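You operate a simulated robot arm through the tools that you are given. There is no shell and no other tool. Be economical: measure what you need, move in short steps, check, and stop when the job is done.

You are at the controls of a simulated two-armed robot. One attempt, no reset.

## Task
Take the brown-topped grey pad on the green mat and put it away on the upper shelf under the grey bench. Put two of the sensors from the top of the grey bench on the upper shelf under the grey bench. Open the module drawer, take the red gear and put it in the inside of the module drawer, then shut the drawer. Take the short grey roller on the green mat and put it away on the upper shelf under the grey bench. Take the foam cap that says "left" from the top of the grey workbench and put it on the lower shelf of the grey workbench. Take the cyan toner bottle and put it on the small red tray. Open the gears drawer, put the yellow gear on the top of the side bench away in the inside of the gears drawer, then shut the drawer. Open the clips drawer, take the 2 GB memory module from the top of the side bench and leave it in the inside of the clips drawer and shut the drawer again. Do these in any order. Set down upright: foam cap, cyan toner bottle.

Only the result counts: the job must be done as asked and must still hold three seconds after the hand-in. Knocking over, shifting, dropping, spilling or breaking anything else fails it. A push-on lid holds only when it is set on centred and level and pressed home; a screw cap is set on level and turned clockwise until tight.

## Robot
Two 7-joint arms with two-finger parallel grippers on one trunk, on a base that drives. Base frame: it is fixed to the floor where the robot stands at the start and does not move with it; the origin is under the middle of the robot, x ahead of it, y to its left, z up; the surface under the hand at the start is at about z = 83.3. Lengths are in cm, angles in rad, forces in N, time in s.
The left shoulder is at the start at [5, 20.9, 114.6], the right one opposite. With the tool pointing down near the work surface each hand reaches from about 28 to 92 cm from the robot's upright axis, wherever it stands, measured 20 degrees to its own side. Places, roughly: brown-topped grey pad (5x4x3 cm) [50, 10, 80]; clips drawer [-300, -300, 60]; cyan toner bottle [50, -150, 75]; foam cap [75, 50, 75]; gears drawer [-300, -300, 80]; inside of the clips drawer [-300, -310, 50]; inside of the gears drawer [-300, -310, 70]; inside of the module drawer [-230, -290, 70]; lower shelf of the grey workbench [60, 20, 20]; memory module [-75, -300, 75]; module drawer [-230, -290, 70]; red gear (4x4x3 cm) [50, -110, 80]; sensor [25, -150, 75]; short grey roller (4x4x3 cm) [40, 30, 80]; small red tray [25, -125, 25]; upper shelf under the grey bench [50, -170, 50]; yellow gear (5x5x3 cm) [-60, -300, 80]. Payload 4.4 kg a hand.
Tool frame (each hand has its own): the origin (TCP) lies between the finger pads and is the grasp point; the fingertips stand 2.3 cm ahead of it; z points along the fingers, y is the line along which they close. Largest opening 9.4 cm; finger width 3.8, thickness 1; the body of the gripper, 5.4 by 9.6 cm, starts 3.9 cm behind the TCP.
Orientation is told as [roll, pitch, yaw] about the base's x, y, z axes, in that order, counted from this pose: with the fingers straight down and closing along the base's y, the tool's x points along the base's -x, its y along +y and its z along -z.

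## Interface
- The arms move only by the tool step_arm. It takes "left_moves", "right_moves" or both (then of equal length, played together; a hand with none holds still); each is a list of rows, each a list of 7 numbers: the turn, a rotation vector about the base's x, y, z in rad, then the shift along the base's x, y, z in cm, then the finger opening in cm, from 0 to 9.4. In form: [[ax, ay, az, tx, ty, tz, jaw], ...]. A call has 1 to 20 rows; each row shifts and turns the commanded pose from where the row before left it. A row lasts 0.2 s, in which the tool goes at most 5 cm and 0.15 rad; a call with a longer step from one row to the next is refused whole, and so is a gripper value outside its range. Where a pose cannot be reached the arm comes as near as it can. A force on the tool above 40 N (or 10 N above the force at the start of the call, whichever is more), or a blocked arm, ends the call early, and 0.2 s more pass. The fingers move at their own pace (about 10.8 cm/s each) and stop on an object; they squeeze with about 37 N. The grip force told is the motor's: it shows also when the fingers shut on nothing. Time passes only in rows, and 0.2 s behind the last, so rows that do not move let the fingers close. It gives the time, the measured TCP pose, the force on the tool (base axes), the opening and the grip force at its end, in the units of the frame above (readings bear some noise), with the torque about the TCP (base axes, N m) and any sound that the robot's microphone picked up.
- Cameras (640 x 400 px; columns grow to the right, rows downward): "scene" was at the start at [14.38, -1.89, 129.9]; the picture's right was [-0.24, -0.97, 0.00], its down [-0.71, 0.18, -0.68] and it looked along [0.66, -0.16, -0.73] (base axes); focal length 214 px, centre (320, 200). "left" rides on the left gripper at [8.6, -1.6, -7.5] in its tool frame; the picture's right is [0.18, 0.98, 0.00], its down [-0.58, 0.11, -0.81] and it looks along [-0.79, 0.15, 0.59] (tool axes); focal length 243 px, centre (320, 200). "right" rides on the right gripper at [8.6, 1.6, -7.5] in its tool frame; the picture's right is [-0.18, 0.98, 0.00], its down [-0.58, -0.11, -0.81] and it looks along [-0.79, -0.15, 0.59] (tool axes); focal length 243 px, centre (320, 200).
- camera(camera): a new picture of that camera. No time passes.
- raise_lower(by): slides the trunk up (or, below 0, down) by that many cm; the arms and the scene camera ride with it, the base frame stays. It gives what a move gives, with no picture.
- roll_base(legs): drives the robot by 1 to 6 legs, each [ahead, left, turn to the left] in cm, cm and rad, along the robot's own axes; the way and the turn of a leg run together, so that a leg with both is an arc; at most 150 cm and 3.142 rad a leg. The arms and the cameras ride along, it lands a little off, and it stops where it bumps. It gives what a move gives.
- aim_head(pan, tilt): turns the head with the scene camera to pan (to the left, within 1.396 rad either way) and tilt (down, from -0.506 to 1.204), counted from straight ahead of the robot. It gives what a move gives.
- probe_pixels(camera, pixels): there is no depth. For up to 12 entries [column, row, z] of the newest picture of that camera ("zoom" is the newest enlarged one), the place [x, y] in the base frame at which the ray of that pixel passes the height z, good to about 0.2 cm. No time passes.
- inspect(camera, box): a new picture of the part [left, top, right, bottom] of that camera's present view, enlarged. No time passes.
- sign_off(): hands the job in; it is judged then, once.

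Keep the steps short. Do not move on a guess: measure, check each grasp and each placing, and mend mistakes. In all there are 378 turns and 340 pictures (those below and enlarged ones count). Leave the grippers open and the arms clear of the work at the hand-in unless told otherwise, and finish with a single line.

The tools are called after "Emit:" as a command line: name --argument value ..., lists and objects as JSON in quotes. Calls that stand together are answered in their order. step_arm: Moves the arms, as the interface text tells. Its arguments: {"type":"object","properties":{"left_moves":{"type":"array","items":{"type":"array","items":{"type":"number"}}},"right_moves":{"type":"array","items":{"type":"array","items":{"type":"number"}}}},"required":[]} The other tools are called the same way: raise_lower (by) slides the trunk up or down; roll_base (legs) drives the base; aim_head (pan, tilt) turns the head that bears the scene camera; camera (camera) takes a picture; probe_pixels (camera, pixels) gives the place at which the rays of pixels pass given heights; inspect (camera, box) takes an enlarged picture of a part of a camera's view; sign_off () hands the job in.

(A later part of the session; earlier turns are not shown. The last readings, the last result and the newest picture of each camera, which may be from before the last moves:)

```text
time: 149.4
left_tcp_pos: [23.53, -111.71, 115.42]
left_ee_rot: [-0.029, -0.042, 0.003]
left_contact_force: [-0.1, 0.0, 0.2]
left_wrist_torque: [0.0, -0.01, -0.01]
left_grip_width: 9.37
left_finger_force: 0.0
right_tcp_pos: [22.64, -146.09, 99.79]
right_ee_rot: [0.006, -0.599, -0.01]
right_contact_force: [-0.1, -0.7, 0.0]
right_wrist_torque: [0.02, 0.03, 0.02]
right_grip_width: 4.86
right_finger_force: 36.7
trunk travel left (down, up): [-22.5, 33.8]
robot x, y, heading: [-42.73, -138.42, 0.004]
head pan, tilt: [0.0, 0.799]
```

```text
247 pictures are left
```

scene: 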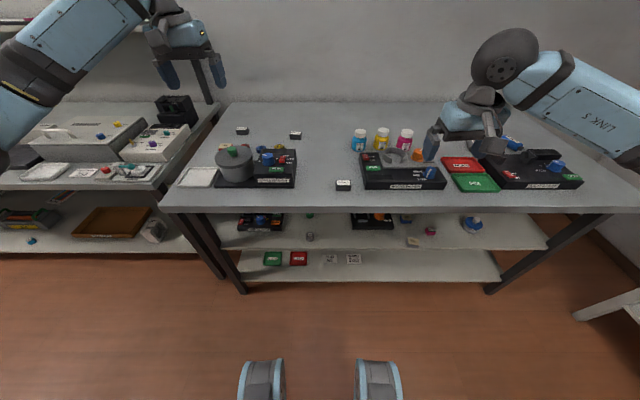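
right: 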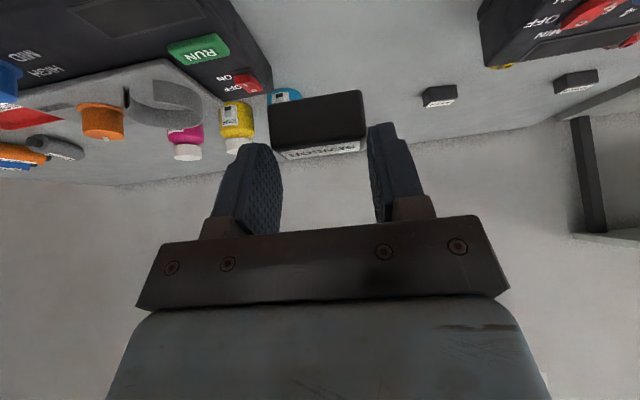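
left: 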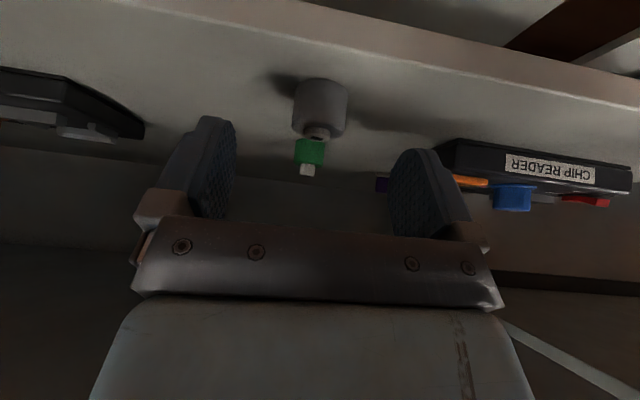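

Sensor A held. Move right hand aside, drive forward 14 for sensor B.

Emit:
step_arm --right_moves '[[0, 0, 0, -1, -4, 2, 3], [0, 0, 0, -1, -4, 2, 3], [0, 0, 0, -1, -4, 2, 3], [0, 0, 0, -1, -4, 2, 3], [0, 0, 0, -1, -4, 2, 3]]'

Emit:
roll_base --legs '[[14, 0, 0]]'

Emit:
step_arm --left_moves '[[0.005, -0.08, 0, 2.3, -2.4, -2.6, 9.4], [0.005, -0.08, 0, 2.3, -2.4, -2.6, 9.4], [0.005, -0.08, 0, 2.3, -2.4, -2.6, 9.4], [0.005, -0.08, 0, 2.3, -2.4, -2.6, 9.4], [0.005, -0.08, 0, 2.3, -2.4, -2.6, 9.4], [0, -0.08, -0.08, 2.3, -2.4, -2.6, 9.4], [0, -0.08, -0.08, 2.3, -2.4, -2.6, 9.4]]'

Emit:
camera --camera "left"

Emit:
camera --camera "scene"

```text
time: 150.6
left_tcp_pos: [23.63, -111.81, 115.51]
left_ee_rot: [-0.026, -0.042, 0.003]
left_contact_force: [-0.7, -0.9, 0.8]
left_wrist_torque: [-0.01, -0.01, -0.04]
left_grip_width: 9.37
left_finger_force: 0.0
right_tcp_pos: [17.46, -166.28, 109.71]
right_ee_rot: [0.007, -0.6, -0.01]
right_contact_force: [0.0, -0.4, -0.1]
right_wrist_torque: [0.02, 0.01, 0.03]
right_grip_width: 4.84
right_finger_force: 37.3
trunk travel left (down, up): [-22.5, 33.8]
robot x, y, heading: [-42.35, -138.59, -0.002]
head pan, tilt: [0.0, 0.799]
```

```text
time: 151.9
left_tcp_pos: [37.73, -111.68, 115.35]
left_ee_rot: [-0.028, -0.042, 0.003]
left_contact_force: [-0.2, -0.6, 0.1]
left_wrist_torque: [0.0, 0.02, -0.01]
left_grip_width: 9.41
left_finger_force: 0.1
right_tcp_pos: [31.56, -166.15, 109.5]
right_ee_rot: [0.005, -0.598, -0.012]
right_contact_force: [-0.4, 0.1, -0.8]
right_wrist_torque: [-0.02, 0.04, -0.05]
right_grip_width: 4.86
right_finger_force: 37.0
trunk travel left (down, up): [-22.5, 33.8]
robot x, y, heading: [-28.66, -138.85, -0.001]
head pan, tilt: [0.0, 0.799]
```

```text
time: 153.5
left_tcp_pos: [53.83, -128.67, 97.05]
left_ee_rot: [0.016, -0.6, -0.172]
left_contact_force: [0.3, -0.2, -0.2]
left_wrist_torque: [-0.02, 0.01, -0.01]
left_grip_width: 9.42
left_finger_force: 0.0
right_tcp_pos: [31.63, -166.21, 109.49]
right_ee_rot: [0.006, -0.6, -0.012]
right_contact_force: [1.5, -0.3, 0.3]
right_wrist_torque: [0.01, 0.02, -0.01]
right_grip_width: 4.86
right_finger_force: 37.1
trunk travel left (down, up): [-22.5, 33.8]
robot x, y, heading: [-28.47, -138.84, 0.002]
head pan, tilt: [0.0, 0.799]
```

```text
246 pictures are left
```

left: 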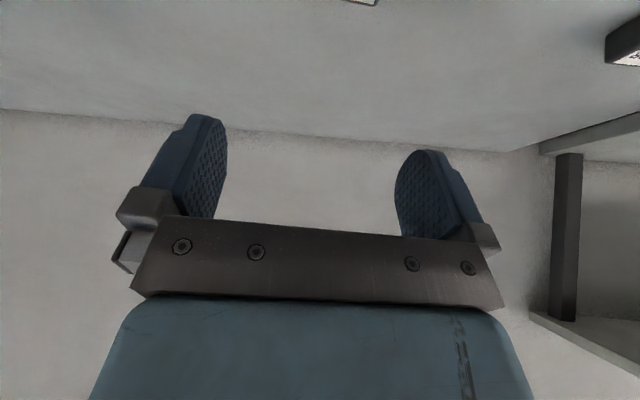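

```text
245 pictures are left
```

scene: 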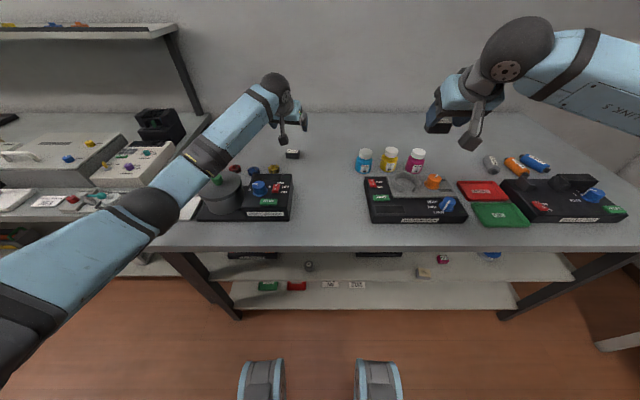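

Emit:
probe_pixels --camera "scene" --pixels '[[290, 219, 84], [293, 180, 84], [293, 175, 90], [287, 158, 83.3], [299, 159, 83.3]]'

Emit:
inspect --camera "scene" --box '[240, 130, 340, 200]'

```text
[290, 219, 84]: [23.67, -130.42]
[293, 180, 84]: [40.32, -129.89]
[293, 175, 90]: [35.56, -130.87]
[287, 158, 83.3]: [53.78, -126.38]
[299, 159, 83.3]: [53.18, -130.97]
```

```text
5.71 times, centred on (290, 165) of scene
```

zoom: 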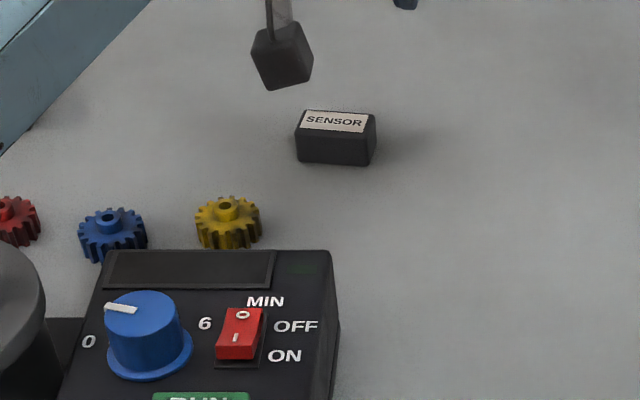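

Emit:
step_arm --left_moves '[[-0.008, 0, 0, 0, 0, -4, 7.6], [-0.008, 0, 0, 0, 0, -3.5, 7.6], [0, 0, 0, 0, 0, -2.3, 7.6], [0, 0, 0, 0, 0, -0.7, 7.6], [0, 0, 0, 0, 0, 0, 7.6]]'

Emit:
camera --camera "left"

Emit:
inspect --camera "scene" --box '[240, 110, 340, 200]'

```text
time: 154.7
left_tcp_pos: [53.82, -128.58, 86.72]
left_ee_rot: [-0.004, -0.603, -0.161]
left_contact_force: [1.5, -0.2, 0.8]
left_wrist_torque: [0.01, -0.05, 0.01]
left_grip_width: 7.6
left_finger_force: 0.0
right_tcp_pos: [31.57, -166.16, 109.7]
right_ee_rot: [0.005, -0.6, -0.011]
right_contact_force: [-0.8, 0.2, -0.9]
right_wrist_torque: [0.0, -0.02, 0.03]
right_grip_width: 4.86
right_finger_force: 37.0
trunk travel left (down, up): [-22.5, 33.8]
robot x, y, heading: [-29.01, -138.77, 0.003]
head pan, tilt: [0.0, 0.799]
```

```text
243 pictures are left
```

left: 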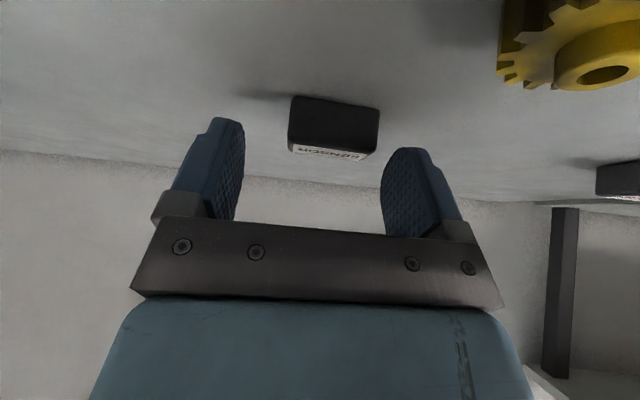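

```text
4.44 times, centred on (290, 155) of scene
```

zoom: 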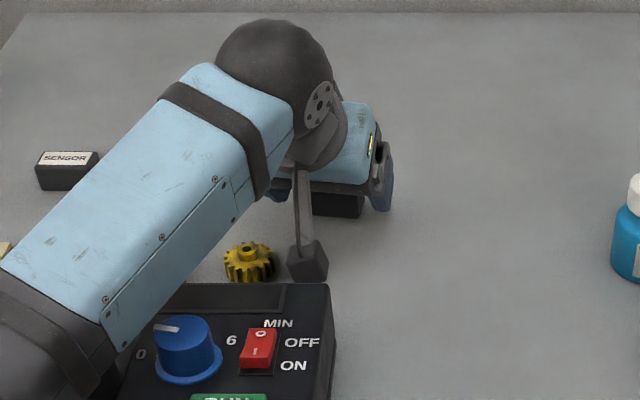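

Sensor is ~0.9 cm toward +y of the finger centre; shift, close, lift.

Emit:
step_arm --left_moves '[[0, 0, 0, 0.15, 0.9, -0.2, 7.6], [0, 0, 0, 0, 0, 0, 5], [0, 0, 0, 0, 0, 0, 3], [0, 0, 0, 0, 0, 0, 3], [0, 0, 0, 0, 0, 1, 3], [0, 0, 0, 0, 0, 4, 3], [0, 0, 0, 0, 0, 4, 3], [0, 0, 0, 0, 0, 4, 3]]'

Emit:
camera --camera "left"

```text
time: 156.5
left_tcp_pos: [54.01, -127.62, 99.51]
left_ee_rot: [-0.006, -0.602, -0.16]
left_contact_force: [-0.2, 0.3, 0.5]
left_wrist_torque: [-0.01, 0.01, 0.0]
left_grip_width: 3.02
left_finger_force: 0.0
right_tcp_pos: [31.43, -166.22, 109.66]
right_ee_rot: [0.004, -0.599, -0.009]
right_contact_force: [0.2, -0.1, -0.8]
right_wrist_torque: [0.04, 0.01, 0.0]
right_grip_width: 4.85
right_finger_force: 37.1
trunk travel left (down, up): [-22.5, 33.8]
robot x, y, heading: [-28.4, -138.64, -0.003]
head pan, tilt: [0.0, 0.799]
```

```text
241 pictures are left
```

left: 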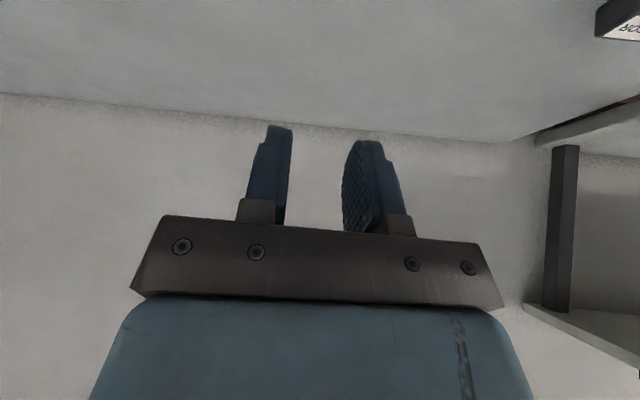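

Missed. Check where the sensor is now.

Emit:
inspect --camera "scene" --box '[240, 110, 340, 200]'

```text
4.44 times, centred on (290, 155) of scene
```

zoom: 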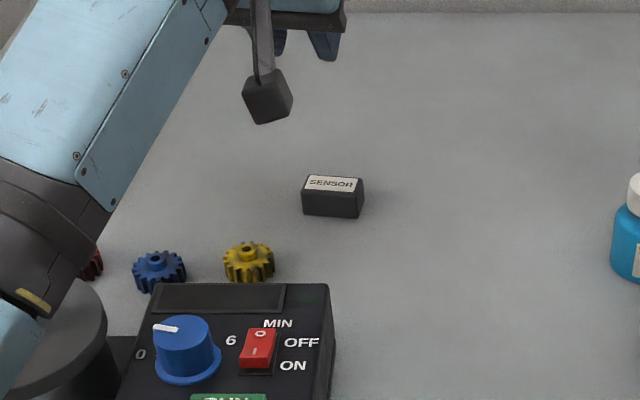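

Emit:
probe_pixels --camera "zoom" --pixels '[[303, 213, 83.3], [361, 219, 83.3], [302, 190, 85.4], [362, 195, 85.4], [308, 174, 85.4], [363, 179, 85.4], [251, 282, 83.5], [97, 280, 83.5], [88, 262, 84.5]]'

```text
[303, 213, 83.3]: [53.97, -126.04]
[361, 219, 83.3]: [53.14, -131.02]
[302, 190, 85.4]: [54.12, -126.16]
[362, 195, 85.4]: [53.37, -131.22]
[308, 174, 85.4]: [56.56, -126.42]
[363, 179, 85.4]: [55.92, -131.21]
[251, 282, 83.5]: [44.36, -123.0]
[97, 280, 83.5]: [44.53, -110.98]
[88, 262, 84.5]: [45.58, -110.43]
```

It slipped because of the steep tilt. Retry with tilt 0.3, centred at (54.5, −128.65).

Emit:
step_arm --left_moves '[[0.016, 0.1, 0, 0.2, -0.4, -1, 7.6], [0.016, 0.1, 0, 0.2, -0.4, -2, 7.6], [0.016, 0.1, 0, 0.1, -0.25, -3, 7.6], [0, 0, 0, 0, 0, -3, 7.6], [0, 0, 0, 0, 0, -3, 7.6], [0, 0, 0, 0, 0, -1.2, 7.6], [0, 0, 0, 0, 0, 0, 7.6]]'

Emit:
camera --camera "left"

```text
time: 158.1
left_tcp_pos: [54.4, -128.69, 86.35]
left_ee_rot: [-0.007, -0.298, -0.159]
left_contact_force: [0.6, -0.5, 1.3]
left_wrist_torque: [0.02, -0.02, 0.0]
left_grip_width: 7.61
left_finger_force: 0.0
right_tcp_pos: [31.45, -166.02, 109.62]
right_ee_rot: [0.005, -0.599, -0.01]
right_contact_force: [1.2, 0.2, -0.6]
right_wrist_torque: [0.02, -0.03, -0.01]
right_grip_width: 4.86
right_finger_force: 37.1
trunk travel left (down, up): [-22.5, 33.8]
robot x, y, heading: [-28.33, -138.56, 0.002]
head pan, tilt: [0.0, 0.799]
```

```text
239 pictures are left
```

left: 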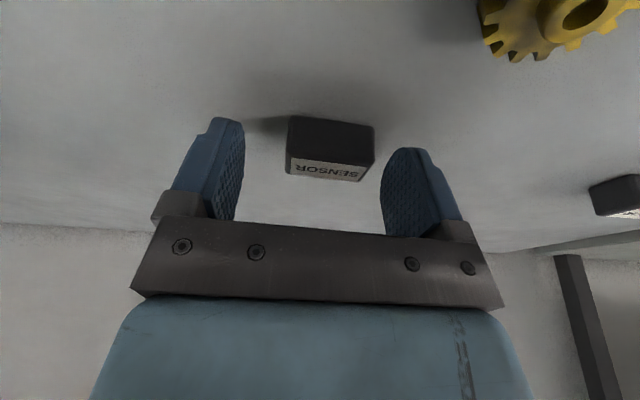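

Emit:
step_arm --left_moves '[[0, 0, 0, 0.1, 0.3, -0.2, 7.6], [0, 0, 0, 0, 0, 0, 5], [0, 0, 0, 0, 0, 0, 3], [0, 0, 0, 0, 0, 0, 3]]'

```text
time: 159.1
left_tcp_pos: [54.5, -128.38, 86.16]
left_ee_rot: [-0.004, -0.299, -0.16]
left_contact_force: [0.3, 0.6, 0.5]
left_wrist_torque: [-0.03, -0.02, 0.0]
left_grip_width: 4.83
left_finger_force: 37.4
right_tcp_pos: [31.49, -166.11, 109.75]
right_ee_rot: [0.005, -0.598, -0.011]
right_contact_force: [0.1, 0.4, -0.4]
right_wrist_torque: [-0.01, 0.02, -0.03]
right_grip_width: 4.85
right_finger_force: 37.0
trunk travel left (down, up): [-22.5, 33.8]
robot x, y, heading: [-28.56, -138.72, 0.002]
head pan, tilt: [0.0, 0.799]
```

Held at 4.83. Lift.

Emit:
step_arm --left_moves '[[0, 0, 0, 0, 0, 1, 3], [0, 0, 0, 0, 0, 4, 3], [0, 0, 0, 0, 0, 4, 3], [0, 0, 0, 0, 0, 4, 3], [0, 0, 0, -2, 1, 3, 3], [0, 0, 0, -4, 1, 1, 3], [0, 0, 0, -4, 1, 0, 3], [0, 0, 0, -4, 1, 0, 3]]'

Emit:
roll_base --legs '[[-34, -10, 0]]'

Emit:
aim_head --pan 0.0 --tilt 0.7

Emit:
camera --camera "scene"

```text
time: 160.9
left_tcp_pos: [40.52, -124.32, 103.21]
left_ee_rot: [-0.005, -0.299, -0.161]
left_contact_force: [0.4, -1.1, -0.3]
left_wrist_torque: [-0.01, -0.02, 0.0]
left_grip_width: 4.86
left_finger_force: 36.7
right_tcp_pos: [31.51, -166.11, 109.75]
right_ee_rot: [0.003, -0.599, -0.012]
right_contact_force: [-0.3, -0.7, -0.4]
right_wrist_torque: [0.03, 0.0, 0.01]
right_grip_width: 4.85
right_finger_force: 37.2
trunk travel left (down, up): [-22.5, 33.8]
robot x, y, heading: [-28.25, -139.01, 0.005]
head pan, tilt: [0.0, 0.799]
```

```text
time: 163.2
left_tcp_pos: [6.45, -134.54, 103.17]
left_ee_rot: [-0.006, -0.298, -0.162]
left_contact_force: [-0.5, -0.2, -1.1]
left_wrist_torque: [0.02, 0.02, 0.0]
left_grip_width: 4.86
left_finger_force: 36.9
right_tcp_pos: [-2.98, -176.23, 109.68]
right_ee_rot: [0.002, -0.598, -0.014]
right_contact_force: [0.1, 0.6, 0.2]
right_wrist_torque: [0.0, -0.03, 0.02]
right_grip_width: 4.81
right_finger_force: 37.2
trunk travel left (down, up): [-22.5, 33.8]
robot x, y, heading: [-62.6, -148.85, -0.002]
head pan, tilt: [0.0, 0.799]
```

```text
time: 163.9
left_tcp_pos: [6.49, -134.62, 103.18]
left_ee_rot: [-0.005, -0.298, -0.165]
left_contact_force: [-0.5, -0.7, -0.8]
left_wrist_torque: [-0.02, -0.02, 0.01]
left_grip_width: 4.87
left_finger_force: 37.3
right_tcp_pos: [-2.81, -176.23, 109.63]
right_ee_rot: [0.006, -0.598, -0.014]
right_contact_force: [0.3, 0.4, -0.6]
right_wrist_torque: [0.02, 0.02, 0.0]
right_grip_width: 4.84
right_finger_force: 37.1
trunk travel left (down, up): [-22.5, 33.8]
robot x, y, heading: [-62.64, -148.63, -0.007]
head pan, tilt: [0.0, 0.7]
```

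```text
238 pictures are left
```

scene: 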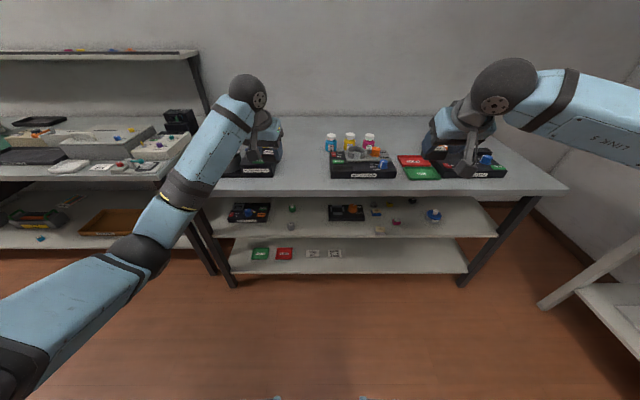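

Emit:
roll_base --legs '[[0, -16, 0]]'

Emit:
raise_lower --by -13.3

Emit:
step_arm --left_moves '[[-0.008, -0.05, 0, 0.8, 0.5, -4, 3], [-0.008, -0.05, 0, 0.8, 0.5, -4, 3], [-0.008, -0.05, 0, 0.8, 0.5, -4, 3], [-0.008, -0.05, 0, 0.8, 0.5, -4, 3], [-0.008, -0.05, 0, 0.8, 0.5, -4, 3], [-0.008, -0.05, 0.05, 0, 0, -3, 3], [0, -0.03, 0.05, 0, 0, -3, 3], [0, 0, 0.05, 0, 0, -3, 3]]' --right_moves '[[0, 0, 0, 1.5, 0, -4.5, 3], [0, 0, 0, 1.5, 0, -4.5, 3], [0, 0, 0, 1.5, 0, -4.5, 3], [0, 0, 0, 1.5, 0, -4.5, 3], [0, 0, 0, 1.5, 0, -4.5, 3], [0, 0, 0, 1.5, 0, -4.5, 3], [0, 0, 0, 1.5, 0, -4.5, 3], [0, 0, 0, 1.5, 0, -4.5, 3]]'

Emit:
camera --camera "scene"

```text
time: 166.1
left_tcp_pos: [8.06, -151.43, 103.29]
left_ee_rot: [-0.004, -0.298, -0.168]
left_contact_force: [0.8, 0.2, 0.7]
left_wrist_torque: [0.01, 0.0, -0.03]
left_grip_width: 4.84
left_finger_force: 37.2
right_tcp_pos: [-1.42, -193.13, 109.63]
right_ee_rot: [0.005, -0.595, -0.017]
right_contact_force: [0.3, 0.5, -1.0]
right_wrist_torque: [0.0, -0.02, -0.02]
right_grip_width: 4.83
right_finger_force: 37.2
trunk travel left (down, up): [-22.5, 33.8]
robot x, y, heading: [-61.17, -165.3, -0.0]
head pan, tilt: [0.0, 0.7]
stopped in leg 1: the robot was blocked; the commanded pose is now the measured one
```

```text
time: 167.7
left_tcp_pos: [7.92, -151.38, 90.1]
left_ee_rot: [-0.004, -0.299, -0.168]
left_contact_force: [-0.1, 0.2, -1.1]
left_wrist_torque: [-0.04, -0.02, 0.01]
left_grip_width: 4.89
left_finger_force: 37.3
right_tcp_pos: [-1.4, -193.18, 96.35]
right_ee_rot: [0.006, -0.599, -0.018]
right_contact_force: [-1.2, 0.3, 0.5]
right_wrist_torque: [0.01, 0.04, -0.02]
right_grip_width: 4.83
right_finger_force: 37.2
trunk travel left (down, up): [-9.2, 47.1]
robot x, y, heading: [-60.96, -165.42, -0.005]
head pan, tilt: [0.0, 0.7]
```

```text
time: 169.5
left_tcp_pos: [12.05, -148.78, 60.92]
left_ee_rot: [-0.001, -0.631, -0.019]
left_contact_force: [-1.3, -0.2, 0.1]
left_wrist_torque: [0.02, 0.03, 0.04]
left_grip_width: 4.85
left_finger_force: 37.2
right_tcp_pos: [10.95, -192.9, 60.3]
right_ee_rot: [0.006, -0.599, -0.016]
right_contact_force: [0.2, -0.3, -1.1]
right_wrist_torque: [0.0, 0.04, 0.01]
right_grip_width: 4.85
right_finger_force: 36.6
trunk travel left (down, up): [-9.2, 47.1]
robot x, y, heading: [-61.2, -165.53, -0.006]
head pan, tilt: [0.0, 0.7]
```

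```text
237 pictures are left
```

scene: 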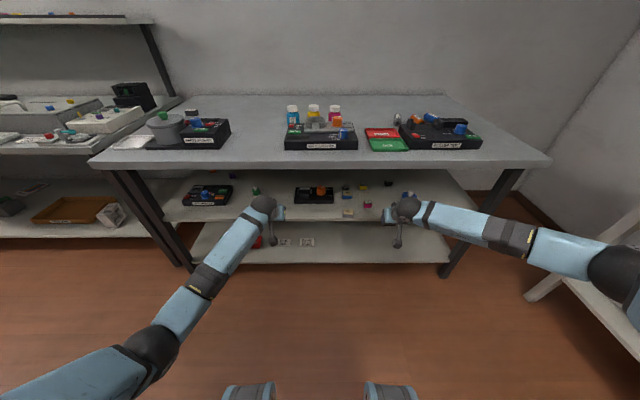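

Both clear in front of the shelf. Extend forward to x≈23 at z≈58.

Emit:
step_arm --left_moves '[[0, -0.03, 0.01, 3, 0, -0.5, 3], [0, -0.03, 0, 3, 0, -0.5, 3], [0, 0, 0, 3, 0, -0.5, 3], [0, 0, 0, 2.5, 0, -0.5, 3]]' --right_moves '[[0, -0.03, 0, 3, 0, -0.3, 3], [0, -0.03, 0, 3, 0, -0.3, 3], [0, 0, 0, 3, 0, -0.3, 3], [0, 0, 0, 3, 0, -0.3, 3]]'

Emit:
camera --camera "left"

Emit:
camera --camera "right"

```text
time: 170.5
left_tcp_pos: [23.7, -148.75, 59.02]
left_ee_rot: [-0.001, -0.692, -0.011]
left_contact_force: [0.1, 0.1, -0.7]
left_wrist_torque: [-0.01, -0.02, 0.0]
left_grip_width: 4.84
left_finger_force: 36.9
right_tcp_pos: [22.76, -193.06, 59.01]
right_ee_rot: [0.006, -0.658, -0.018]
right_contact_force: [-0.8, -0.1, -0.4]
right_wrist_torque: [0.03, 0.0, 0.0]
right_grip_width: 4.82
right_finger_force: 37.3
trunk travel left (down, up): [-9.2, 47.1]
robot x, y, heading: [-60.95, -165.38, -0.007]
head pan, tilt: [0.0, 0.7]
```

```text
236 pictures are left
```

left: 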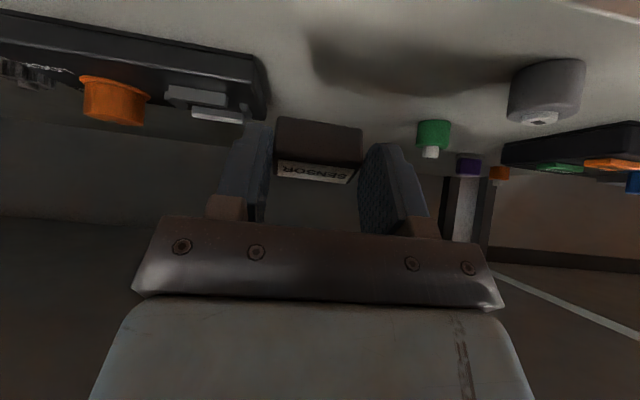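

```text
235 pictures are left
```

right: 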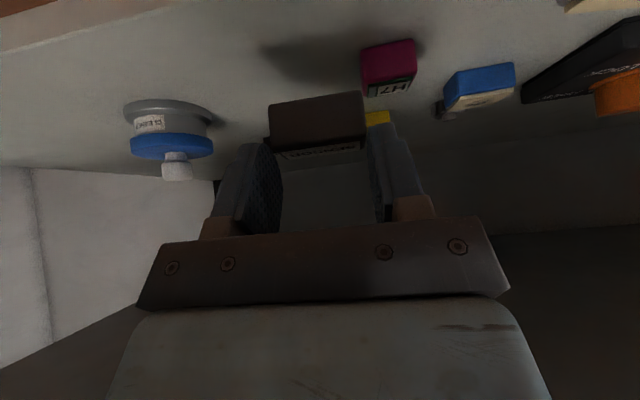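

Emit:
step_arm --left_moves '[[0, 0, 0, 0, 0, -1.2, 3], [0, 0.02, 0, 0, 0, -1.2, 3], [0, 0.02, 0, 0, 0, -1, 3], [0, 0, 0, 0, 0, -0.4, 3]]' --right_moves '[[0, 0, 0, 0, -0.5, -1.2, 3], [0, 0.02, 0, 0, -0.5, -1.2, 3], [0, 0.02, 0, 0, 0, -1, 3], [0, 0, 0, 0, 0, -0.4, 3]]'

Emit:
step_arm --left_moves '[[0, 0, 0, 0, 0, -0.3, 3], [0, 0, 0, 0, 0, -0.3, 3], [0, 0, 0, 0, 0, -0.2, 3]]'

Emit:
step_arm --right_moves '[[0, 0, 0, 0, 0, -0.3, 3], [0, 0, 0, 0, 0, -0.3, 3], [0, 0, 0, 0, 0, -0.2, 3], [0, 0, 0, 0, 0, -0.2, 3]]'

```text
time: 171.5
left_tcp_pos: [23.64, -148.99, 55.14]
left_ee_rot: [0.001, -0.651, -0.008]
left_contact_force: [0.0, -0.8, -0.2]
left_wrist_torque: [0.03, 0.0, 0.0]
left_grip_width: 4.87
left_finger_force: 36.9
right_tcp_pos: [22.65, -194.07, 55.23]
right_ee_rot: [0.006, -0.618, -0.017]
right_contact_force: [0.0, -0.3, -0.1]
right_wrist_torque: [0.01, -0.01, 0.02]
right_grip_width: 4.84
right_finger_force: 37.1
trunk travel left (down, up): [-9.2, 47.1]
robot x, y, heading: [-61.27, -165.65, -0.011]
head pan, tilt: [0.0, 0.7]
```

```text
time: 172.3
left_tcp_pos: [23.56, -148.89, 54.45]
left_ee_rot: [0.0, -0.651, -0.01]
left_contact_force: [-0.6, -1.0, -1.0]
left_wrist_torque: [0.01, 0.02, -0.02]
left_grip_width: 4.86
left_finger_force: 37.3
right_tcp_pos: [22.7, -193.97, 55.39]
right_ee_rot: [0.003, -0.619, -0.018]
right_contact_force: [-0.2, -0.3, 0.7]
right_wrist_torque: [-0.01, -0.01, -0.05]
right_grip_width: 4.83
right_finger_force: 36.7
trunk travel left (down, up): [-9.2, 47.1]
robot x, y, heading: [-61.06, -165.2, -0.007]
head pan, tilt: [0.0, 0.7]
```

```text
time: 173.3
left_tcp_pos: [23.47, -148.96, 54.57]
left_ee_rot: [-0.001, -0.653, -0.008]
left_contact_force: [0.0, -0.7, -0.7]
left_wrist_torque: [-0.03, 0.03, -0.01]
left_grip_width: 4.84
left_finger_force: 37.1
right_tcp_pos: [22.64, -194.14, 54.37]
right_ee_rot: [0.004, -0.621, -0.017]
right_contact_force: [-1.3, -2.2, 8.7]
right_wrist_torque: [-0.13, 0.02, 0.0]
right_grip_width: 4.81
right_finger_force: 36.9
trunk travel left (down, up): [-9.2, 47.1]
robot x, y, heading: [-61.25, -165.25, -0.004]
head pan, tilt: [0.0, 0.7]
```

Right touches. Release right; lower left further until contact.

Emit:
step_arm --left_moves '[[0, 0, 0, 0, 0, -0.3, 3], [0, 0, 0, 0, 0, -0.3, 3], [0, 0, 0, 0, 0, -0.2, 3], [0, 0, 0, 0, 0, -0.2, 3]]'

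Emit:
step_arm --right_moves '[[0, 0, 0, 0, 0, 0, 5.5], [0, 0, 0, 0, 0, 0, 7.5], [0, 0, 0, 0, 0, 0, 7.5], [0, 0, 0, -1.5, 0, 1.5, 7.5], [0, 0, 0, -1.5, 0, 1.5, 7.5], [0, 0, 0, -3, 0, 0, 7.5], [0, 0, 0, -3, 0, 0, 7.5]]'

Emit:
camera --camera "right"

```text
time: 174.3
left_tcp_pos: [23.52, -148.89, 53.67]
left_ee_rot: [-0.002, -0.655, -0.01]
left_contact_force: [0.0, 0.2, 3.1]
left_wrist_torque: [-0.06, -0.05, -0.01]
left_grip_width: 4.85
left_finger_force: 37.2
right_tcp_pos: [22.6, -194.0, 54.51]
right_ee_rot: [0.005, -0.622, -0.018]
right_contact_force: [4.0, -0.9, 11.3]
right_wrist_torque: [-0.12, -0.24, 0.01]
right_grip_width: 4.85
right_finger_force: 37.1
trunk travel left (down, up): [-9.2, 47.1]
robot x, y, heading: [-61.09, -165.44, -0.007]
head pan, tilt: [0.0, 0.7]
```

```text
time: 175.9
left_tcp_pos: [23.47, -148.96, 53.65]
left_ee_rot: [0.001, -0.655, -0.01]
left_contact_force: [0.3, 0.3, 13.8]
left_wrist_torque: [-0.13, -0.31, -0.02]
left_grip_width: 4.87
left_finger_force: 36.9
right_tcp_pos: [13.51, -194.17, 57.53]
right_ee_rot: [0.006, -0.619, -0.015]
right_contact_force: [-0.1, -0.6, -0.5]
right_wrist_torque: [0.0, 0.02, -0.01]
right_grip_width: 7.51
right_finger_force: 0.1
trunk travel left (down, up): [-9.2, 47.1]
robot x, y, heading: [-61.05, -165.41, -0.004]
head pan, tilt: [0.0, 0.7]
```

```text
234 pictures are left
```

right: 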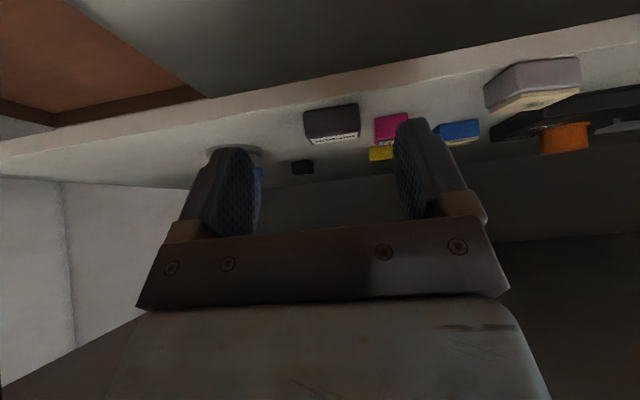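

Emit:
step_arm --left_moves '[[0, 0, 0, 0, 0, 0, 5.5], [0, 0, 0, 0, 0, 0, 7.5], [0, 0, 0, 0, 0, 0, 7.5], [0, 0, 0, -1.2, 0, 1.5, 7.5], [0, 0, 0, -1.2, 0, 1.5, 7.5], [0, 0, 0, -3, 0, 1, 7.5], [0, 0, 0, -3, 0, 1, 7.5]]'

Emit:
camera --camera "left"

```text
time: 177.7
left_tcp_pos: [16.83, -148.72, 61.55]
left_ee_rot: [0.007, -0.692, -0.009]
left_contact_force: [-0.6, 0.1, 0.0]
left_wrist_torque: [-0.01, 0.01, -0.02]
left_grip_width: 7.51
left_finger_force: 0.0
right_tcp_pos: [13.46, -194.3, 57.51]
right_ee_rot: [0.008, -0.622, -0.021]
right_contact_force: [-0.2, -0.7, -0.1]
right_wrist_torque: [-0.01, 0.0, -0.01]
right_grip_width: 7.51
right_finger_force: 0.1
trunk travel left (down, up): [-9.2, 47.1]
robot x, y, heading: [-61.43, -165.2, -0.005]
head pan, tilt: [0.0, 0.7]
stopped in row 7 (left hand): the arm was blocked; the commanded pose is now the measured one
```

```text
233 pictures are left
```

left: 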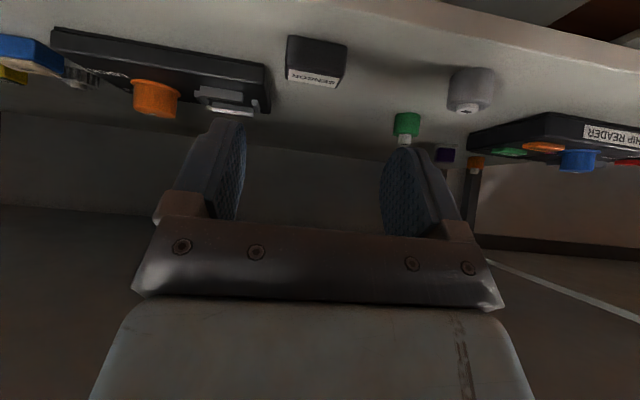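

Sensors both placed. Retreat left hand outward/up in small steps.

Emit:
step_arm --left_moves '[[0, 0.02, 0, -1, 2, 0.5, 7.5], [0, 0.02, 0, -1.5, 2, 0.5, 7.5], [0, 0.02, 0, -2, 2, 1, 7.5], [0, 0.02, 0, -2, 2, 1, 7.5]]' --right_moves '[[0, 0, 0, -2, 0, 0, 9], [0, 0, 0, -2, 0, 0, 9], [0, 0, 0, -2, 0, 2, 9], [0, 0, 0, -2, 0, 2, 9]]'

```text
time: 178.7
left_tcp_pos: [9.85, -140.79, 63.37]
left_ee_rot: [0.005, -0.602, -0.01]
left_contact_force: [-0.5, -0.6, 0.4]
left_wrist_torque: [-0.01, 0.03, 0.01]
left_grip_width: 7.52
left_finger_force: 0.0
right_tcp_pos: [5.41, -194.37, 61.15]
right_ee_rot: [0.004, -0.62, -0.02]
right_contact_force: [-0.4, -0.6, 0.6]
right_wrist_torque: [0.01, -0.02, -0.04]
right_grip_width: 9.0
right_finger_force: 0.1
trunk travel left (down, up): [-9.2, 47.1]
robot x, y, heading: [-61.13, -165.55, -0.005]
head pan, tilt: [0.0, 0.7]
```

Emit:
step_arm --left_moves '[[0, 0.06, 0, -0.5, 0.5, 4.5, 9.4], [0, 0.06, 0, -0.5, 0.5, 4.5, 9.4], [0, 0.06, 0, -0.5, 0.5, 4.5, 9.4], [0, 0.06, 0, -0.5, 0.5, 4.5, 9.4], [0, 0.06, 0, -0.5, 0.5, 4.5, 9.4], [0, 0.06, 0, -0.5, 0.5, 4.5, 9.4], [0, 0.06, 0, -0.5, 0.5, 4.5, 9.4], [0, 0.06, 0, -0.5, 0.5, 4.5, 9.4]]' --right_moves '[[0, 0.06, 0, -0.5, 0, 4.5, 9.4], [0, 0.06, 0, -0.5, 0, 4.5, 9.4], [0, 0.06, 0, -0.5, 0, 4.5, 9.4], [0, 0.06, 0, -0.5, 0, 4.5, 9.4], [0, 0.06, 0, -0.5, 0, 4.5, 9.4], [0, 0.06, 0, -0.5, 0, 4.5, 9.4], [0, 0.06, 0, -0.5, 0, 4.5, 9.4], [0, 0.06, 0, -0.5, 0, 4.5, 9.4]]'

Emit:
camera --camera "scene"

Emit:
inspect --camera "scene" --box '[160, 160, 460, 280]'

```text
time: 180.5
left_tcp_pos: [6.15, -136.77, 99.89]
left_ee_rot: [0.0, -0.12, -0.005]
left_contact_force: [0.6, -0.3, -0.5]
left_wrist_torque: [-0.01, -0.02, 0.02]
left_grip_width: 9.41
left_finger_force: 0.0
right_tcp_pos: [1.57, -194.08, 97.51]
right_ee_rot: [-0.003, -0.139, -0.016]
right_contact_force: [0.4, -1.2, -0.4]
right_wrist_torque: [0.0, 0.0, 0.04]
right_grip_width: 9.4
right_finger_force: 0.1
trunk travel left (down, up): [-9.2, 47.1]
robot x, y, heading: [-61.46, -165.36, -0.007]
head pan, tilt: [0.0, 0.7]
```

```text
232 pictures are left
```

scene: 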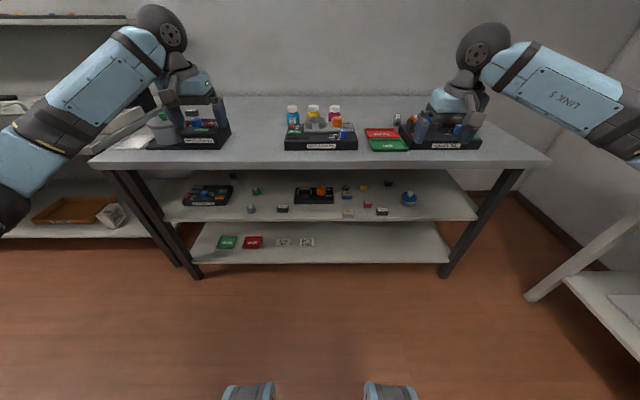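

```text
2.13 times, centred on (310, 220) of scene
```

zoom: 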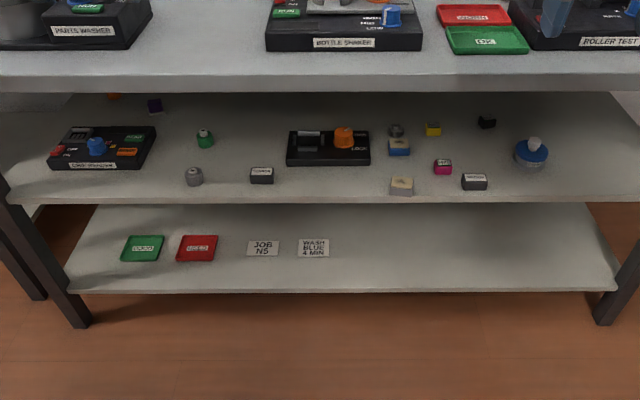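

All four items are on the shelf. Next: the cyan toner. Raise trunk, drive up to the bench.

Emit:
raise_lower --by 13.3

Emit:
roll_base --legs '[[36, 0, 0]]'

Emit:
aim_head --pan 0.15 --tilt 0.85

Emit:
camera --camera "scene"

Emit:
inspect --camera "scene" --box '[330, 100, 450, 180]'

```text
time: 182.1
left_tcp_pos: [6.17, -136.94, 112.93]
left_ee_rot: [0.001, -0.121, -0.005]
left_contact_force: [0.0, 0.2, 0.4]
left_wrist_torque: [-0.01, 0.0, 0.04]
left_grip_width: 9.39
left_finger_force: 0.0
right_tcp_pos: [1.76, -194.12, 110.69]
right_ee_rot: [-0.004, -0.137, -0.017]
right_contact_force: [0.3, -0.2, 0.7]
right_wrist_torque: [0.03, 0.01, 0.03]
right_grip_width: 9.39
right_finger_force: 0.1
trunk travel left (down, up): [-22.5, 33.8]
robot x, y, heading: [-61.37, -165.42, -0.007]
head pan, tilt: [0.0, 0.7]
```

```text
time: 184.4
left_tcp_pos: [42.31, -137.43, 113.01]
left_ee_rot: [-0.001, -0.12, -0.01]
left_contact_force: [1.3, -0.1, 0.2]
left_wrist_torque: [0.03, 0.01, 0.01]
left_grip_width: 9.41
left_finger_force: 0.0
right_tcp_pos: [37.66, -194.52, 110.76]
right_ee_rot: [-0.003, -0.137, -0.017]
right_contact_force: [0.2, 0.0, -0.1]
right_wrist_torque: [0.01, 0.02, 0.02]
right_grip_width: 9.4
right_finger_force: 0.1
trunk travel left (down, up): [-22.5, 33.8]
robot x, y, heading: [-25.31, -165.92, -0.011]
head pan, tilt: [0.0, 0.7]
```

```text
time: 185.1
left_tcp_pos: [42.28, -137.43, 113.21]
left_ee_rot: [-0.002, -0.121, -0.007]
left_contact_force: [0.4, 0.6, -0.7]
left_wrist_torque: [0.01, -0.01, 0.03]
left_grip_width: 9.43
left_finger_force: 0.1
right_tcp_pos: [37.56, -194.4, 110.68]
right_ee_rot: [-0.004, -0.139, -0.016]
right_contact_force: [-0.1, 0.7, -0.3]
right_wrist_torque: [-0.01, 0.01, -0.01]
right_grip_width: 9.4
right_finger_force: 0.0
trunk travel left (down, up): [-22.5, 33.8]
robot x, y, heading: [-25.48, -165.47, -0.014]
head pan, tilt: [0.15, 0.85]
```

```text
230 pictures are left
```

scene: 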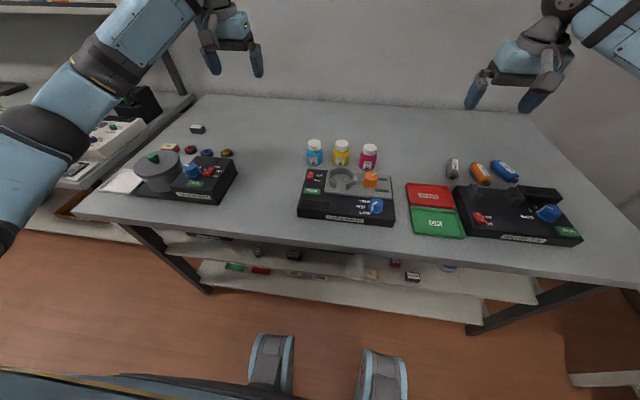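

```text
5.00 times, centred on (390, 140) of scene
```

zoom: 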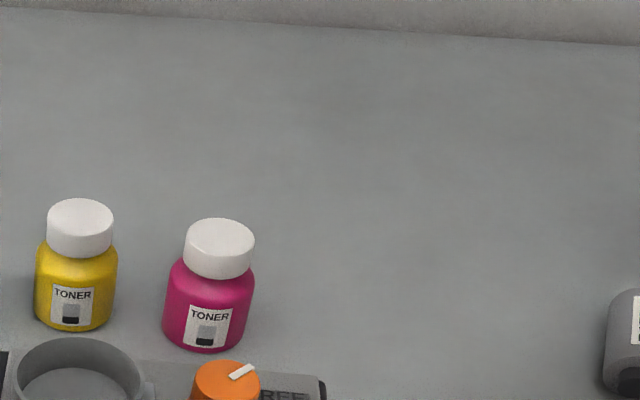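

Emit:
inspect --camera "scene" --box '[280, 130, 400, 205]'

```text
5.33 times, centred on (340, 168) of scene
```

zoom: 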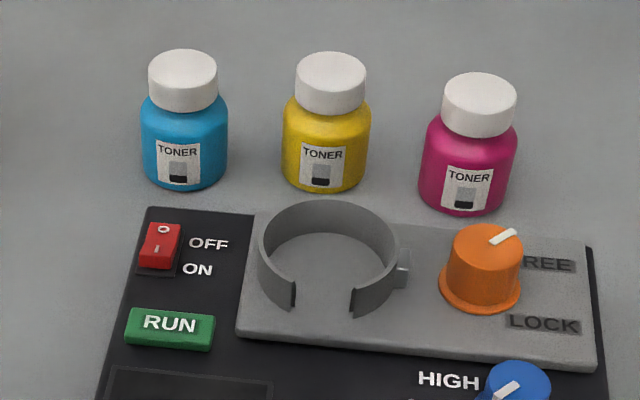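

Emit:
probe_pixels --camera "zoom" --pixels '[[184, 191, 83.3], [142, 165, 83.3], [228, 165, 83.3], [143, 115, 88.5], [228, 115, 88.5], [183, 60, 93], [183, 60, 92], [148, 208, 86.5], [148, 208, 88], [97, 398, 88], [325, 192, 83.3], [255, 213, 88]]'

```text
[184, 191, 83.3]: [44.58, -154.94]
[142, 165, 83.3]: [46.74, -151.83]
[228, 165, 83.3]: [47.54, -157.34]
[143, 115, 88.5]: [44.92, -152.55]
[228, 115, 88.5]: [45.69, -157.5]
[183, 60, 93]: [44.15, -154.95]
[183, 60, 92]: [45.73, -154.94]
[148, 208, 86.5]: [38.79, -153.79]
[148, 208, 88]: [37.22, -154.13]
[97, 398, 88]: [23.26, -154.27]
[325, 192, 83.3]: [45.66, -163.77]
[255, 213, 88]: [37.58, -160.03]
```

Bottle centre (47.2,−154.75), height ≈8 cm. Approach diagonally (tilt 0.785, yaw −0.55) with the left hand so the camera stays clear of the shaker.

Emit:
step_arm --left_moves '[[0, -0.133, 0, -0.12, -1.5, -2, 6.8], [0, -0.133, 0, -0.12, -1.5, -2, 6.8], [0, -0.133, 0, -0.12, -1.5, -2, 6.8], [0, -0.133, 0, -0.12, -1.5, -2, 6.8], [0, -0.133, 0, -0.12, -1.5, -2, 6.8], [0, 0, -0.1375, -0.12, -1.5, -2, 6.8], [0, 0, -0.1375, -0.12, -1.5, -2, 6.8], [0, 0, -0.1375, -0.12, -1.5, -2, 6.8], [0, 0, -0.1375, -0.12, -1.6, -2, 6.8]]'

Emit:
camera --camera "left"

Emit:
inspect --camera "scene" --box '[240, 80, 400, 205]'

```text
time: 187.1
left_tcp_pos: [41.28, -151.03, 95.08]
left_ee_rot: [0.006, -0.788, -0.564]
left_contact_force: [-0.6, -0.1, -0.3]
left_wrist_torque: [0.0, 0.02, -0.01]
left_grip_width: 6.8
left_finger_force: 0.0
right_tcp_pos: [37.64, -194.59, 110.56]
right_ee_rot: [-0.003, -0.137, -0.017]
right_contact_force: [0.2, -0.3, 0.8]
right_wrist_torque: [-0.04, -0.02, 0.0]
right_grip_width: 9.39
right_finger_force: 0.0
trunk travel left (down, up): [-22.5, 33.8]
robot x, y, heading: [-25.26, -165.5, -0.011]
head pan, tilt: [0.15, 0.85]
```

```text
227 pictures are left
```

left: 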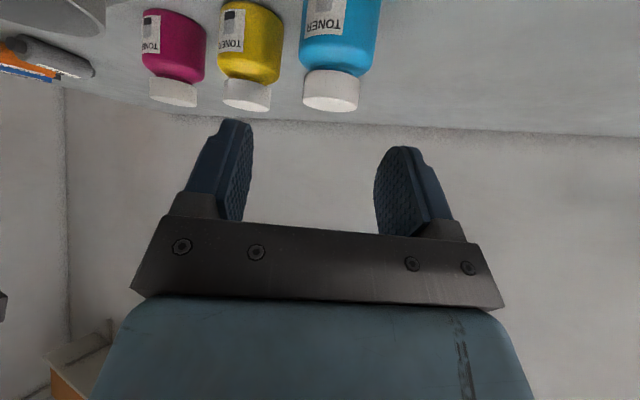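

```text
3.20 times, centred on (320, 142) of scene
```

zoom: 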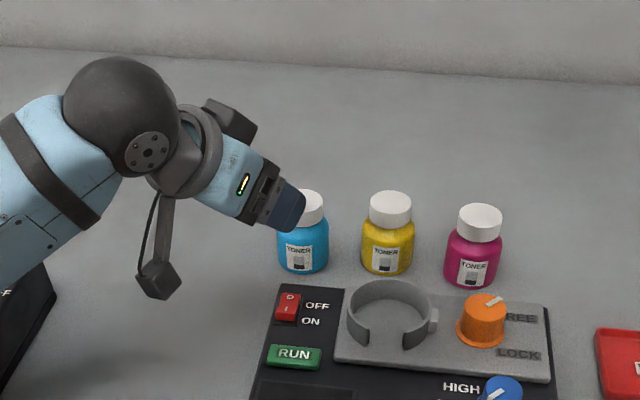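

Emit:
inspect --camera "left" --box '[270, 0, 420, 120]'

Emit:
probe_pixels --camera "left" --pixels '[[331, 103, 91.1], [308, 72, 88.5], [362, 74, 88.5], [302, 20, 86], [378, 20, 86]]'

```text
3.33 times, centred on (345, 60) of left
```

zoom: 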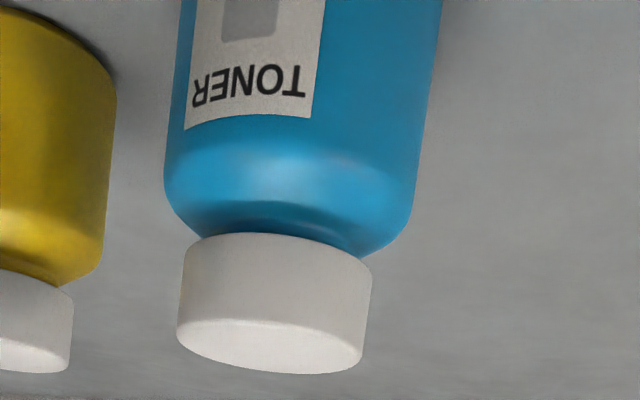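

```text
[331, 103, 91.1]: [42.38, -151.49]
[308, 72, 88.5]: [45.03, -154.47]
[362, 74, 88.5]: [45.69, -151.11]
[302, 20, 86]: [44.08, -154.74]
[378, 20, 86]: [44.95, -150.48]
```

Emit:
step_arm --left_moves '[[0, 0, 0, 1.8, -1.1, -2.1, 8.6], [0, 0, 0, 1.8, -1.1, -2.1, 8.6], [0, 0, 0, 0, 0, 0, 8.6]]'

Emit:
camera --camera "left"

Emit:
inspect --camera "scene" --box '[260, 110, 360, 185]'

```text
time: 187.9
left_tcp_pos: [44.81, -153.22, 90.85]
left_ee_rot: [0.006, -0.788, -0.562]
left_contact_force: [0.3, -0.6, -0.5]
left_wrist_torque: [0.03, 0.0, -0.01]
left_grip_width: 8.59
left_finger_force: 0.1
right_tcp_pos: [37.54, -194.53, 110.88]
right_ee_rot: [-0.004, -0.136, -0.017]
right_contact_force: [0.6, -0.1, 0.7]
right_wrist_torque: [0.0, -0.03, 0.01]
right_grip_width: 9.4
right_finger_force: 0.0
trunk travel left (down, up): [-22.5, 33.8]
robot x, y, heading: [-25.05, -165.83, -0.01]
head pan, tilt: [0.15, 0.85]
```

```text
224 pictures are left
```

left: 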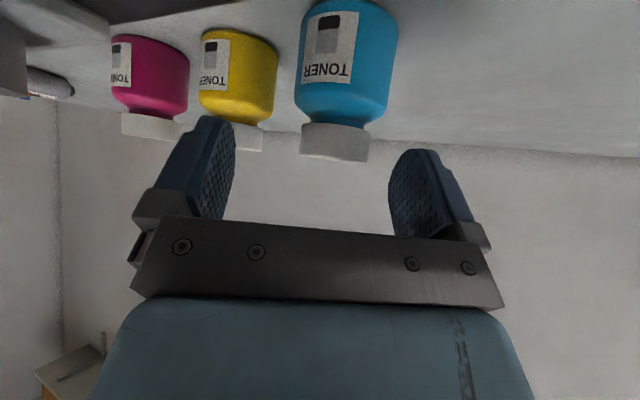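

```text
5.33 times, centred on (310, 148) of scene
```

zoom: 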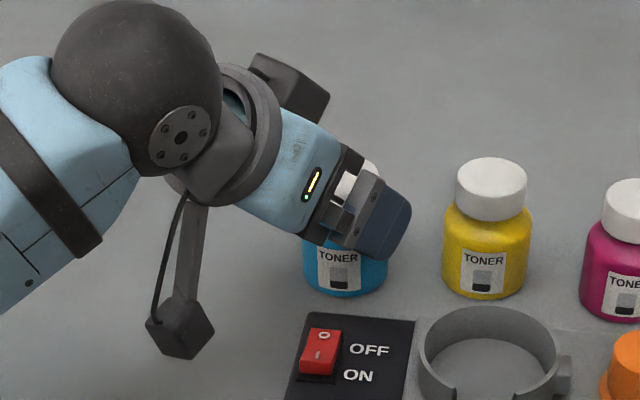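

Emit:
probe_pixels --camera "left" --pixels '[[298, 90, 87], [388, 100, 87], [335, 158, 90], [335, 158, 89.5], [301, 140, 89.5], [368, 150, 89.5], [300, 60, 86], [396, 60, 86]]'

```text
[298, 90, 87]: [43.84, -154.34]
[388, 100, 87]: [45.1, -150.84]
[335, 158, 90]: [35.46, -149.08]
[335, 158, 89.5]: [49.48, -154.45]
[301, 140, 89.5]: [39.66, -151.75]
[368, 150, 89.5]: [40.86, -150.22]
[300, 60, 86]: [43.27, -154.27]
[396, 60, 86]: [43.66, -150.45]
```

Emit:
step_arm --left_moves '[[0, 0, 0, 0.9, -0.4, -1.2, 8.6], [0, 0, 0, 0.9, -0.4, -1.2, 8.6], [0, 0, 0, 0, 0, 0, 8.6]]'

Emit:
camera --camera "left"

```text
time: 188.7
left_tcp_pos: [46.66, -153.91, 88.4]
left_ee_rot: [0.006, -0.786, -0.562]
left_contact_force: [-0.1, 0.2, -0.4]
left_wrist_torque: [-0.02, -0.04, 0.01]
left_grip_width: 8.6
left_finger_force: 0.1
right_tcp_pos: [37.49, -194.55, 110.78]
right_ee_rot: [-0.005, -0.138, -0.018]
right_contact_force: [-0.6, 0.1, 0.2]
right_wrist_torque: [0.01, 0.0, 0.0]
right_grip_width: 9.38
right_finger_force: 0.2
trunk travel left (down, up): [-22.5, 33.8]
robot x, y, heading: [-24.91, -166.0, -0.006]
head pan, tilt: [0.15, 0.85]
```

```text
222 pictures are left
```

left: 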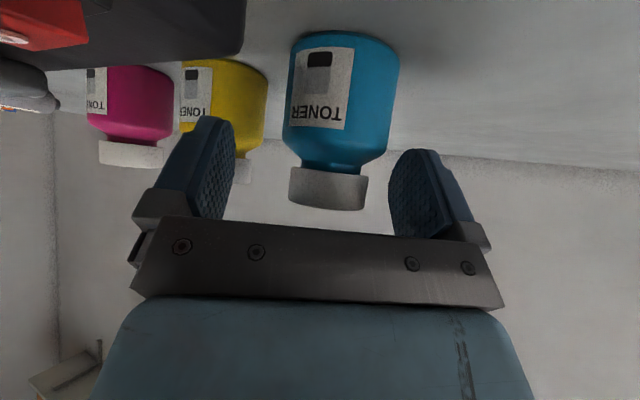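

Bottle is ~0.6 cm to the +side; shift and lower a bit, then close.

Emit:
step_arm --left_moves '[[0, 0, 0, 0.5, 0.4, -0.6, 8.6], [0, 0, 0, 0, 0, 0, 6.5], [0, 0, 0, 0, 0, 0, 4], [0, 0, 0, 0, 0, 0, 4], [0, 0, 0, 0, 0, 0, 4]]'

Emit:
camera --camera "left"

```text
time: 189.9
left_tcp_pos: [47.1, -153.7, 87.82]
left_ee_rot: [0.006, -0.786, -0.563]
left_contact_force: [0.8, 0.8, 0.8]
left_wrist_torque: [-0.04, 0.07, -0.02]
left_grip_width: 5.44
left_finger_force: 37.2
right_tcp_pos: [37.6, -194.4, 110.88]
right_ee_rot: [-0.003, -0.137, -0.016]
right_contact_force: [-0.4, -0.3, 1.3]
right_wrist_torque: [0.03, -0.03, -0.03]
right_grip_width: 9.41
right_finger_force: 0.1
trunk travel left (down, up): [-22.5, 33.8]
robot x, y, heading: [-25.27, -165.49, -0.011]
head pan, tilt: [0.15, 0.85]
```

```text
221 pictures are left
```

left: 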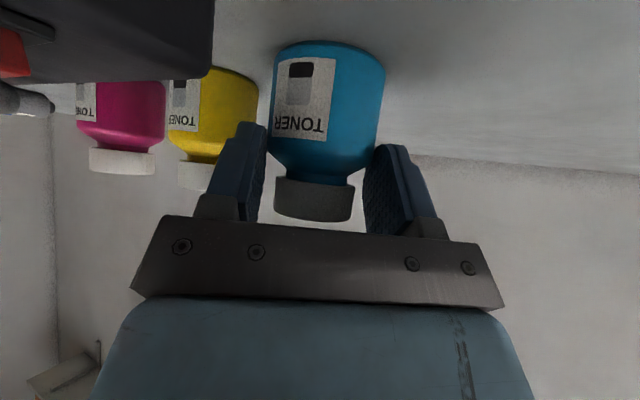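

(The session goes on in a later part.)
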